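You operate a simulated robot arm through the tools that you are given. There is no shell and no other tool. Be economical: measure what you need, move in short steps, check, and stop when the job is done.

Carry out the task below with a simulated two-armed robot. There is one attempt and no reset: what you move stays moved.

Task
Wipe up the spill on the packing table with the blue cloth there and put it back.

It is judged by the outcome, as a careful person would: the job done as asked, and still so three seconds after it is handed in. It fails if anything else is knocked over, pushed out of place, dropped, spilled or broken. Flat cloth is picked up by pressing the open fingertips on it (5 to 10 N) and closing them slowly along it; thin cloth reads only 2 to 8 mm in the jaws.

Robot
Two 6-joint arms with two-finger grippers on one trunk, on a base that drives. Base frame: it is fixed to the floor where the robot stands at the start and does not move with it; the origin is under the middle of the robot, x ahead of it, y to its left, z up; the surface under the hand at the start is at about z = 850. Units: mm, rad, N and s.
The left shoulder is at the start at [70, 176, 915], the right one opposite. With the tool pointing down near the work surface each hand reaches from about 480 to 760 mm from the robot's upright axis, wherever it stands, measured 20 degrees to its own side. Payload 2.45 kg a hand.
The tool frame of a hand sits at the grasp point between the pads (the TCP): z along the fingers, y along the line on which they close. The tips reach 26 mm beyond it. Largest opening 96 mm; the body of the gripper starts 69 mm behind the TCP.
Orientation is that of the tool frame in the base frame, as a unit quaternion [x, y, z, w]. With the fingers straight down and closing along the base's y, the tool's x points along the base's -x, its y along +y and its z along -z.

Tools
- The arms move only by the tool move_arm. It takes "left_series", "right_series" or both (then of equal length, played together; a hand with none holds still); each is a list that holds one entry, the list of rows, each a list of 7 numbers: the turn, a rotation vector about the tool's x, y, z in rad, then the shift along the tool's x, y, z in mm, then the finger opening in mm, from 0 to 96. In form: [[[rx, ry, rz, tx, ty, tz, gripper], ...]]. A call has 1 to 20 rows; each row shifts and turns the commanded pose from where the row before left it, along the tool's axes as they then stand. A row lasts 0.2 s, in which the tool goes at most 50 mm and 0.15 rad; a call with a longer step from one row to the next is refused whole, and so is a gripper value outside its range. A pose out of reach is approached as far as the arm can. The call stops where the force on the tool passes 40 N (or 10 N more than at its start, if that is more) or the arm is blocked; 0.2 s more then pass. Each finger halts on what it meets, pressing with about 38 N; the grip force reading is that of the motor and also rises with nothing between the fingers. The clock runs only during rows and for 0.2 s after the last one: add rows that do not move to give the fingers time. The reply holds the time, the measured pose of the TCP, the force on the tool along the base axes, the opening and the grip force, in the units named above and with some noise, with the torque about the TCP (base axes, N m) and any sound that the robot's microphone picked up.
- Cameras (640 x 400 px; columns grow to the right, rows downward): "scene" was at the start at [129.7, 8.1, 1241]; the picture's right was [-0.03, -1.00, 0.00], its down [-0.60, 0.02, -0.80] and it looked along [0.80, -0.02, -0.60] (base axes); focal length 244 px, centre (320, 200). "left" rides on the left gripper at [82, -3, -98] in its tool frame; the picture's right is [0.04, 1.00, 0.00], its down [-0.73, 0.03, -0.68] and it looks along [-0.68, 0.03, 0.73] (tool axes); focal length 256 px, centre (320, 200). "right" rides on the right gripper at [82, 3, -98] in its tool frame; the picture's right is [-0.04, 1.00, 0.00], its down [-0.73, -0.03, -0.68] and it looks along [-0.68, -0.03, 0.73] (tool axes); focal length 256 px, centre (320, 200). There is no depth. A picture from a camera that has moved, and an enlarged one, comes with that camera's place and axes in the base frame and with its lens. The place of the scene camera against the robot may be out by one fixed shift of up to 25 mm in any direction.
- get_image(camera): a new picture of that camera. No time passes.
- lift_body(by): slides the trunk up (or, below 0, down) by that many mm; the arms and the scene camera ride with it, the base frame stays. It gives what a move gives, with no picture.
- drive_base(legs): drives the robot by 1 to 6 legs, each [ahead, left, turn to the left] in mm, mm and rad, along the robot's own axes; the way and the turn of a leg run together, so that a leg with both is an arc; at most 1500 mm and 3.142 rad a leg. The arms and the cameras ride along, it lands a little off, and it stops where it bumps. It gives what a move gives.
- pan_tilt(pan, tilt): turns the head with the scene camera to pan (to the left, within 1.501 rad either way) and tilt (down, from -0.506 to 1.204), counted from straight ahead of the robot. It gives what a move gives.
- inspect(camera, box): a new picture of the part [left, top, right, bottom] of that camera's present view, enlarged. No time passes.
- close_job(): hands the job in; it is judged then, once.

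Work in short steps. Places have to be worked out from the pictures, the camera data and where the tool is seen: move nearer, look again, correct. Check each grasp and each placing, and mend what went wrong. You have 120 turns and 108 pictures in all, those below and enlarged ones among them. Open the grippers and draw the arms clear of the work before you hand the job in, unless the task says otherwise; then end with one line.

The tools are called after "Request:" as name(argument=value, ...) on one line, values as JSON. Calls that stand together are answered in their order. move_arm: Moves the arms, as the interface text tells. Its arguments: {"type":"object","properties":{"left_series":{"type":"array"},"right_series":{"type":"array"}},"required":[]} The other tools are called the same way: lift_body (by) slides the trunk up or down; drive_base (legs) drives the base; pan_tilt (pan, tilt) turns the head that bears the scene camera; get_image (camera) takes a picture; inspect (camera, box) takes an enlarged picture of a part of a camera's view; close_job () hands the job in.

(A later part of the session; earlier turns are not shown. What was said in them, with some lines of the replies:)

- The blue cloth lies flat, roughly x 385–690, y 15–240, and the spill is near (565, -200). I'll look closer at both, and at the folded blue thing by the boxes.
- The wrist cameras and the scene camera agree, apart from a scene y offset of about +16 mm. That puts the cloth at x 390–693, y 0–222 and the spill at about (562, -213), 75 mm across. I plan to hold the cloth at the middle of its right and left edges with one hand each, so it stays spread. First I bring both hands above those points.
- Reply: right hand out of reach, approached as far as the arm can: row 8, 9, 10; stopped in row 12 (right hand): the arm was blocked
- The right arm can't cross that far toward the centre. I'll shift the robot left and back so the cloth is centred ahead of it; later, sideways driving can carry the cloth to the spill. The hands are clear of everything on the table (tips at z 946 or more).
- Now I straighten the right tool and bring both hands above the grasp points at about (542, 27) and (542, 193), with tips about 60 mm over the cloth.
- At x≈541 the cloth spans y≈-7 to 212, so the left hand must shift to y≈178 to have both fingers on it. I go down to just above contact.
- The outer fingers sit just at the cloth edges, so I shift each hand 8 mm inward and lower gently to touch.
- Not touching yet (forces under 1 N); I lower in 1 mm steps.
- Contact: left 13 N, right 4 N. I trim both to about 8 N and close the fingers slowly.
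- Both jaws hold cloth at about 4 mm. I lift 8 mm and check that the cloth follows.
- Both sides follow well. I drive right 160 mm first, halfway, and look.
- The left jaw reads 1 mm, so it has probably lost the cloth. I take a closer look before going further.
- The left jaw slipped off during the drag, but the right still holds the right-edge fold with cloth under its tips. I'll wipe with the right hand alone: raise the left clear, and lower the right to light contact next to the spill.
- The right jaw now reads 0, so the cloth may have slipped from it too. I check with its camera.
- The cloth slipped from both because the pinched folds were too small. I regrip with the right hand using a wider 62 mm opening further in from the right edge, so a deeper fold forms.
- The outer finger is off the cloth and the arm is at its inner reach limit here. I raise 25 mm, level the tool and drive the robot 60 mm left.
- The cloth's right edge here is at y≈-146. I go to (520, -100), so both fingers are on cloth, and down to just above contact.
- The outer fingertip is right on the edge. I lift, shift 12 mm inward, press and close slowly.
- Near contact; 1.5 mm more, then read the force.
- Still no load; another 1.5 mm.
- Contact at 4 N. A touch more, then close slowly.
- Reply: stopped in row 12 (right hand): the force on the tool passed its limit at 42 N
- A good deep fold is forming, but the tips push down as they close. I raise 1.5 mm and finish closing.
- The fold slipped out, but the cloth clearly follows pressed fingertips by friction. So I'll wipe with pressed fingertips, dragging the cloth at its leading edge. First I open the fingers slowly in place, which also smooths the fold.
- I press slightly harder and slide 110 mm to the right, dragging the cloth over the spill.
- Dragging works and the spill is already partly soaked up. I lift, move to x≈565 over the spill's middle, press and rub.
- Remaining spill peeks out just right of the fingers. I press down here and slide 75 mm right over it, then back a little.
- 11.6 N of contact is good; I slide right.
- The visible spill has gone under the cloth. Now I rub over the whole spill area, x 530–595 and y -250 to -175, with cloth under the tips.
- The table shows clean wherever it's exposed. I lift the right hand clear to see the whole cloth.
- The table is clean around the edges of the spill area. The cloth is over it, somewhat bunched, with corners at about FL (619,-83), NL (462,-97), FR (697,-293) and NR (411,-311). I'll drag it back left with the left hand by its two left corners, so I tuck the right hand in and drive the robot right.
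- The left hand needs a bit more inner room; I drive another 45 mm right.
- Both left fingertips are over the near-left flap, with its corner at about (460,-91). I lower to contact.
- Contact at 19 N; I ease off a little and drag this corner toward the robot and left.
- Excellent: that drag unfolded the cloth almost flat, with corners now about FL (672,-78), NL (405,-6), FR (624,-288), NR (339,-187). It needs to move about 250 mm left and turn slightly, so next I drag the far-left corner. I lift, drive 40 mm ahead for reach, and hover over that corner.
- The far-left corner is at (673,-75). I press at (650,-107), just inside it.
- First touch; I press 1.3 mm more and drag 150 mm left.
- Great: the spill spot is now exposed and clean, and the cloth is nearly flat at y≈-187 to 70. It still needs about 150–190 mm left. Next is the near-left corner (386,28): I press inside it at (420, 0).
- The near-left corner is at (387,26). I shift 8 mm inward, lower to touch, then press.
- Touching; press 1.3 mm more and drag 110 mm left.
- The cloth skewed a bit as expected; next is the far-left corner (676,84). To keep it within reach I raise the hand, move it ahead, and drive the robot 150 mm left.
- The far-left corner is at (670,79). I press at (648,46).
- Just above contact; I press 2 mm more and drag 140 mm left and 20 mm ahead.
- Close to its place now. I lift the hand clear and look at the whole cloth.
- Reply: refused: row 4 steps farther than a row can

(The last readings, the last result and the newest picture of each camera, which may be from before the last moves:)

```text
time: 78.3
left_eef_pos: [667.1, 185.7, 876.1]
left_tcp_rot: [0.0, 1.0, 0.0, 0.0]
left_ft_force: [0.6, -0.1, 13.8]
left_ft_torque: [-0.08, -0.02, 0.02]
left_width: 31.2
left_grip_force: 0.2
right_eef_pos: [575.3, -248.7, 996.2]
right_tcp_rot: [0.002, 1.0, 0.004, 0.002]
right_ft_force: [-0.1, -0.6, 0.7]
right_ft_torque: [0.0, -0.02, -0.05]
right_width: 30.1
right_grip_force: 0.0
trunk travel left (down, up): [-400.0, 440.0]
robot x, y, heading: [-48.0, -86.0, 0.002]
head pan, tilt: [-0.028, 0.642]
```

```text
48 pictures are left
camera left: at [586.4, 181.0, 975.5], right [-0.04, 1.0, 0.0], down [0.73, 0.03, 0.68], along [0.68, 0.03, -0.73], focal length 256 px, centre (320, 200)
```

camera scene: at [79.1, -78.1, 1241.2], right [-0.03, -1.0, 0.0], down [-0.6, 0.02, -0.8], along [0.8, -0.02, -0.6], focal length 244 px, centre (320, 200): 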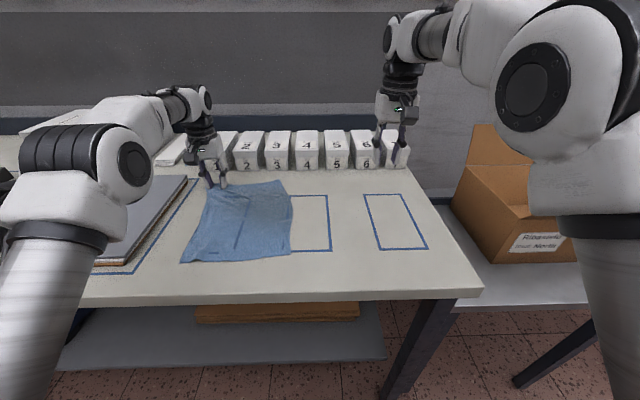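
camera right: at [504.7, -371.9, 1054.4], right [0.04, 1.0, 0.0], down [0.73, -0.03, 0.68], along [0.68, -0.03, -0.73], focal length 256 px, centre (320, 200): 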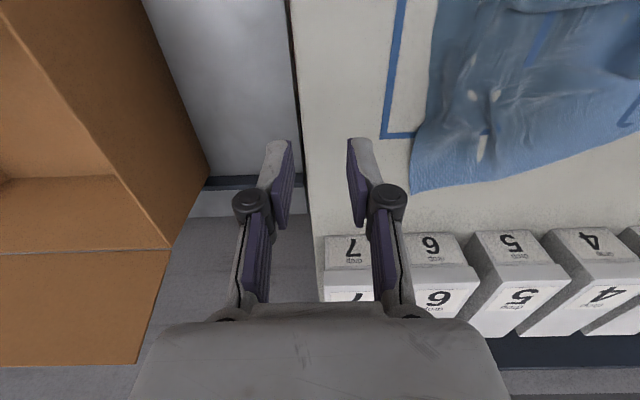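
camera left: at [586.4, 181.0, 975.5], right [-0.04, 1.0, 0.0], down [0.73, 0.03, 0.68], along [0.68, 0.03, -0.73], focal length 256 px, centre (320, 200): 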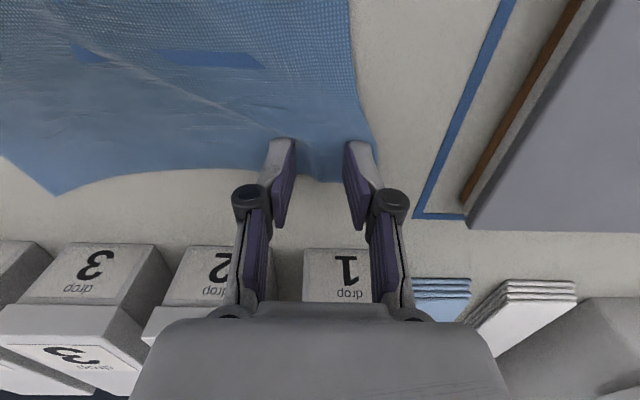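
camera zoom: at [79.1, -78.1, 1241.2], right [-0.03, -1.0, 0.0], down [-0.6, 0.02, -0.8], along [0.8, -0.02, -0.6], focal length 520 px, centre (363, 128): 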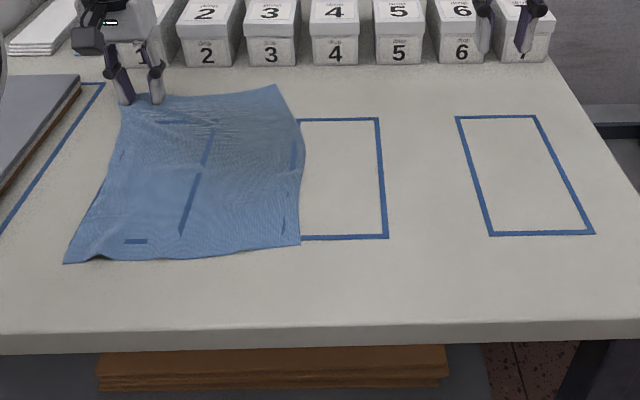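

The table is clean. Estimated remaining errors are NL +45 mm in y, NR (-27,+41), FL (+36,+10), and FR about right. I lift and go over the near-left corner.

Request:
move_arm(left_series=[[[0, 0, 0, 0, 0, -20, 30], [0, 0, 0, 0, 0, -40, 30], [0, 0, 0, 40, -8, 0, 30], [0, 0, 0, 45, -8, 0, 30], [0, 0, 0, 45, -8, 0, 30], [0, 0, 0, 45, -8, 0, 30], [0, 0, 0, 45, -9, 0, 30], [0, 0, 0, 22, -2, 20, 30], [0, 0, 0, 0, 0, 22, 30], [0, 0, 0, 0, 0, 0, 30]]])

Request:
get_image(camera="left")

```text
time: 80.5
left_eef_pos: [426.2, 141.6, 892.6]
left_tcp_rot: [0.0, 1.0, 0.0, -0.001]
left_ft_force: [-0.3, -0.6, 0.2]
left_ft_torque: [0.0, 0.01, -0.02]
left_width: 29.8
left_grip_force: 0.0
right_eef_pos: [574.2, -248.4, 996.8]
right_tcp_rot: [0.001, 1.0, 0.003, 0.003]
right_ft_force: [-0.1, 0.4, 0.4]
right_ft_torque: [0.02, -0.02, 0.04]
right_width: 29.9
right_grip_force: 0.0
trunk travel left (down, up): [-400.0, 440.0]
robot x, y, heading: [-47.7, -87.1, 0.008]
head pan, tilt: [-0.028, 0.642]
```

```text
47 pictures are left
camera left: at [345.4, 137.8, 992.0], right [-0.04, 1.0, 0.0], down [0.73, 0.03, 0.68], along [0.68, 0.03, -0.73], focal length 256 px, centre (320, 200)
```

left: 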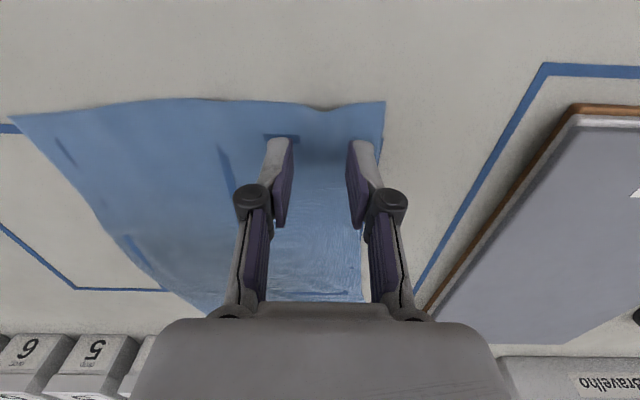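

The near-left corner is at (401,177). I touch down and drag it (-8,+48).

Request:
move_arm(left_series=[[[0, 0, 0, 0, -5, 8, 30], [0, 0, 0, 0, 0, 5, 30], [0, 0, 0, 0, 0, 2, 30], [0, 0, 0, 0, 0, 1, 30], [0, 0, 0, 0, 0, 0.7, 30], [0, 0, 0, 0, 0, 0, 30]]])

```text
time: 81.9
left_eef_pos: [426.5, 137.4, 877.3]
left_tcp_rot: [0.0, 1.0, 0.0, 0.0]
left_ft_force: [0.1, 0.3, 4.5]
left_ft_torque: [0.02, 0.0, 0.0]
left_width: 29.9
left_grip_force: 0.4
right_eef_pos: [577.1, -249.0, 996.7]
right_tcp_rot: [0.003, 1.0, 0.003, 0.003]
right_ft_force: [-0.3, 0.0, -0.2]
right_ft_torque: [0.06, 0.0, 0.0]
right_width: 30.0
right_grip_force: 0.0
trunk travel left (down, up): [-400.0, 440.0]
robot x, y, heading: [-50.0, -85.5, -0.0]
head pan, tilt: [-0.028, 0.642]
```

Request:
move_arm(left_series=[[[0, 0, 0, 0, 0, 0.7, 30], [0, 0, 0, 2, 8, 0, 30], [0, 0, 0, 2, 8, 0, 30], [0, 0, 0, 2, 8, 0, 30], [0, 0, 0, 2, 8, 0, 30], [0, 0, 0, 0, 8, 0, 30], [0, 0, 0, 0, 8, 0, 30], [0, 0, 0, 0, 0, 0, 30], [0, 0, 0, 0, 0, -10, 30], [0, 0, 0, 0, 0, -30, 30], [0, 0, 0, 0, 0, -40, 30], [0, 0, 0, 0, 0, 0, 30]]])

Request:
get_image(camera="left")

Request:
inspect(camera="scene", box=[150, 140, 400, 296])

```text
time: 84.5
left_eef_pos: [418.7, 185.4, 957.5]
left_tcp_rot: [-0.001, 1.0, -0.001, -0.001]
left_ft_force: [0.6, -0.2, 0.2]
left_ft_torque: [-0.03, 0.03, -0.01]
left_width: 29.9
left_grip_force: 0.2
right_eef_pos: [576.3, -248.1, 997.1]
right_tcp_rot: [0.002, 1.0, 0.002, 0.002]
right_ft_force: [0.1, -0.7, 0.1]
right_ft_torque: [-0.02, 0.01, 0.0]
right_width: 30.3
right_grip_force: 0.1
trunk travel left (down, up): [-400.0, 440.0]
robot x, y, heading: [-51.1, -84.7, -0.0]
head pan, tilt: [-0.028, 0.642]
```

```text
46 pictures are left
camera left: at [337.7, 180.5, 1055.8], right [-0.04, 1.0, 0.0], down [0.74, 0.03, 0.68], along [0.68, 0.03, -0.74], focal length 256 px, centre (320, 200)
```

left: 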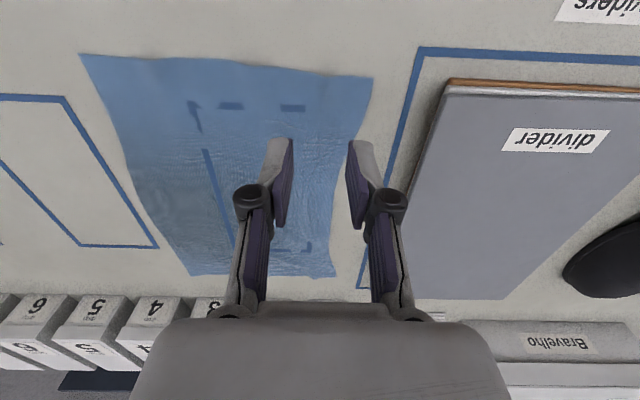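

```text
2.56 times, centred on (275, 218) of scene
camera zoom: at [81.3, -77.2, 1240.9], right [-0.03, -1.0, 0.0], down [-0.6, 0.02, -0.8], along [0.8, -0.02, -0.6], focal length 623 px, centre (435, 154)
```

zoom: 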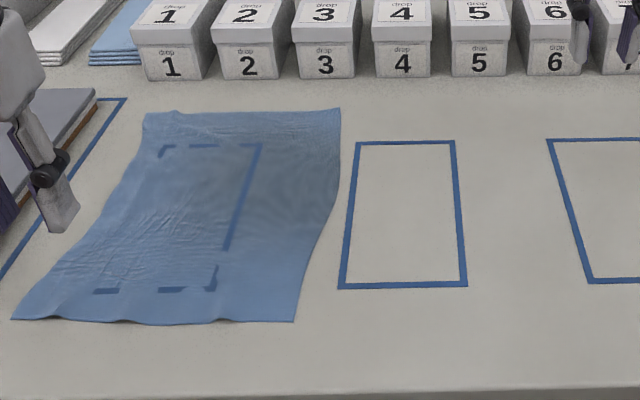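

By the left camera the corners are NL (400,224), NR (392,11), FL (683,219), FR (690,1), all within about 13 mm of the start, and the cloth is flat. I raise both arms clear and check the spill spot and surroundings.

Request:
move_arm(left_series=[[[0, 0, 0, 0, 0, -40, 60], [0, 0, 0, -20, 20, -30, 96], [0, 0, 0, -30, 20, 0, 96], [0, 0, 0, 0, 0, 0, 96]]], right_series=[[[0, 0, 0, 10, -40, -20, 60], [0, 0, 0, 20, -40, -20, 96], [0, 0, 0, 20, -40, -20, 96], [0, 0, 0, 0, 0, 0, 96]]])

Request:
get_image(camera="scene")

Request:
get_image(camera="right")

```text
time: 85.5
left_eef_pos: [472.8, 224.1, 1025.5]
left_tcp_rot: [-0.001, 1.0, -0.001, -0.001]
left_ft_force: [0.2, -0.4, 0.2]
left_ft_torque: [-0.02, -0.02, -0.03]
left_width: 95.9
left_grip_force: 0.1
left hand out of reach, approached as far as the arm can: row 1
right_eef_pos: [524.7, -369.9, 1055.8]
right_tcp_rot: [0.001, 1.0, 0.003, 0.002]
right_ft_force: [0.7, -0.1, 0.1]
right_ft_torque: [-0.02, -0.02, -0.02]
right_width: 95.9
right_grip_force: 0.1
trunk travel left (down, up): [-400.0, 440.0]
robot x, y, heading: [-49.3, -82.9, 0.001]
head pan, tilt: [-0.028, 0.642]
```

```text
44 pictures are left
camera scene: at [80.5, -76.8, 1241.1], right [-0.03, -1.0, 0.0], down [-0.6, 0.02, -0.8], along [0.8, -0.02, -0.6], focal length 244 px, centre (320, 200)
```

scene: 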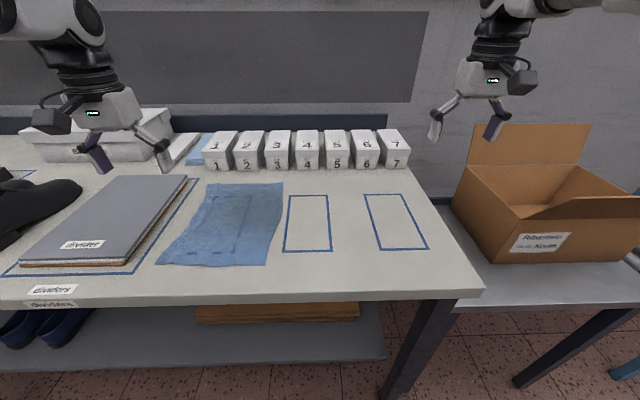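

```text
43 pictures are left
camera right: at [444.2, -366.4, 1154.4], right [0.04, 1.0, 0.01], down [0.73, -0.04, 0.68], along [0.68, -0.03, -0.73], focal length 256 px, centre (320, 200)
```

right: 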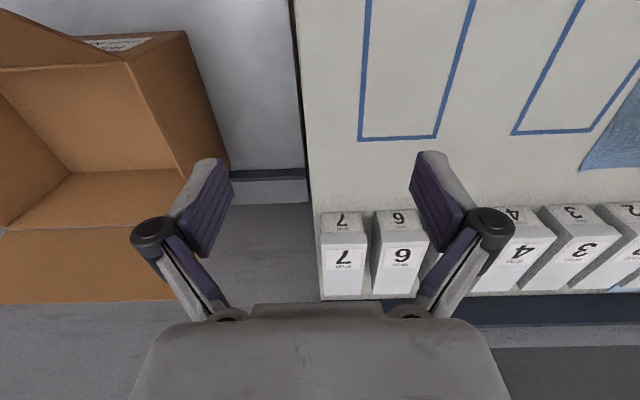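

The spill is gone, the cloth lies flat in its original place, everything else is undisturbed, and the grippers are open and clear. I hand the job in.

Request:
close_job()

```text
The job is handed in.
```

I wiped up the spill with the blue cloth and laid the cloth back flat, its corners within about 15 mm of where they were; nothing else on the table was moved.
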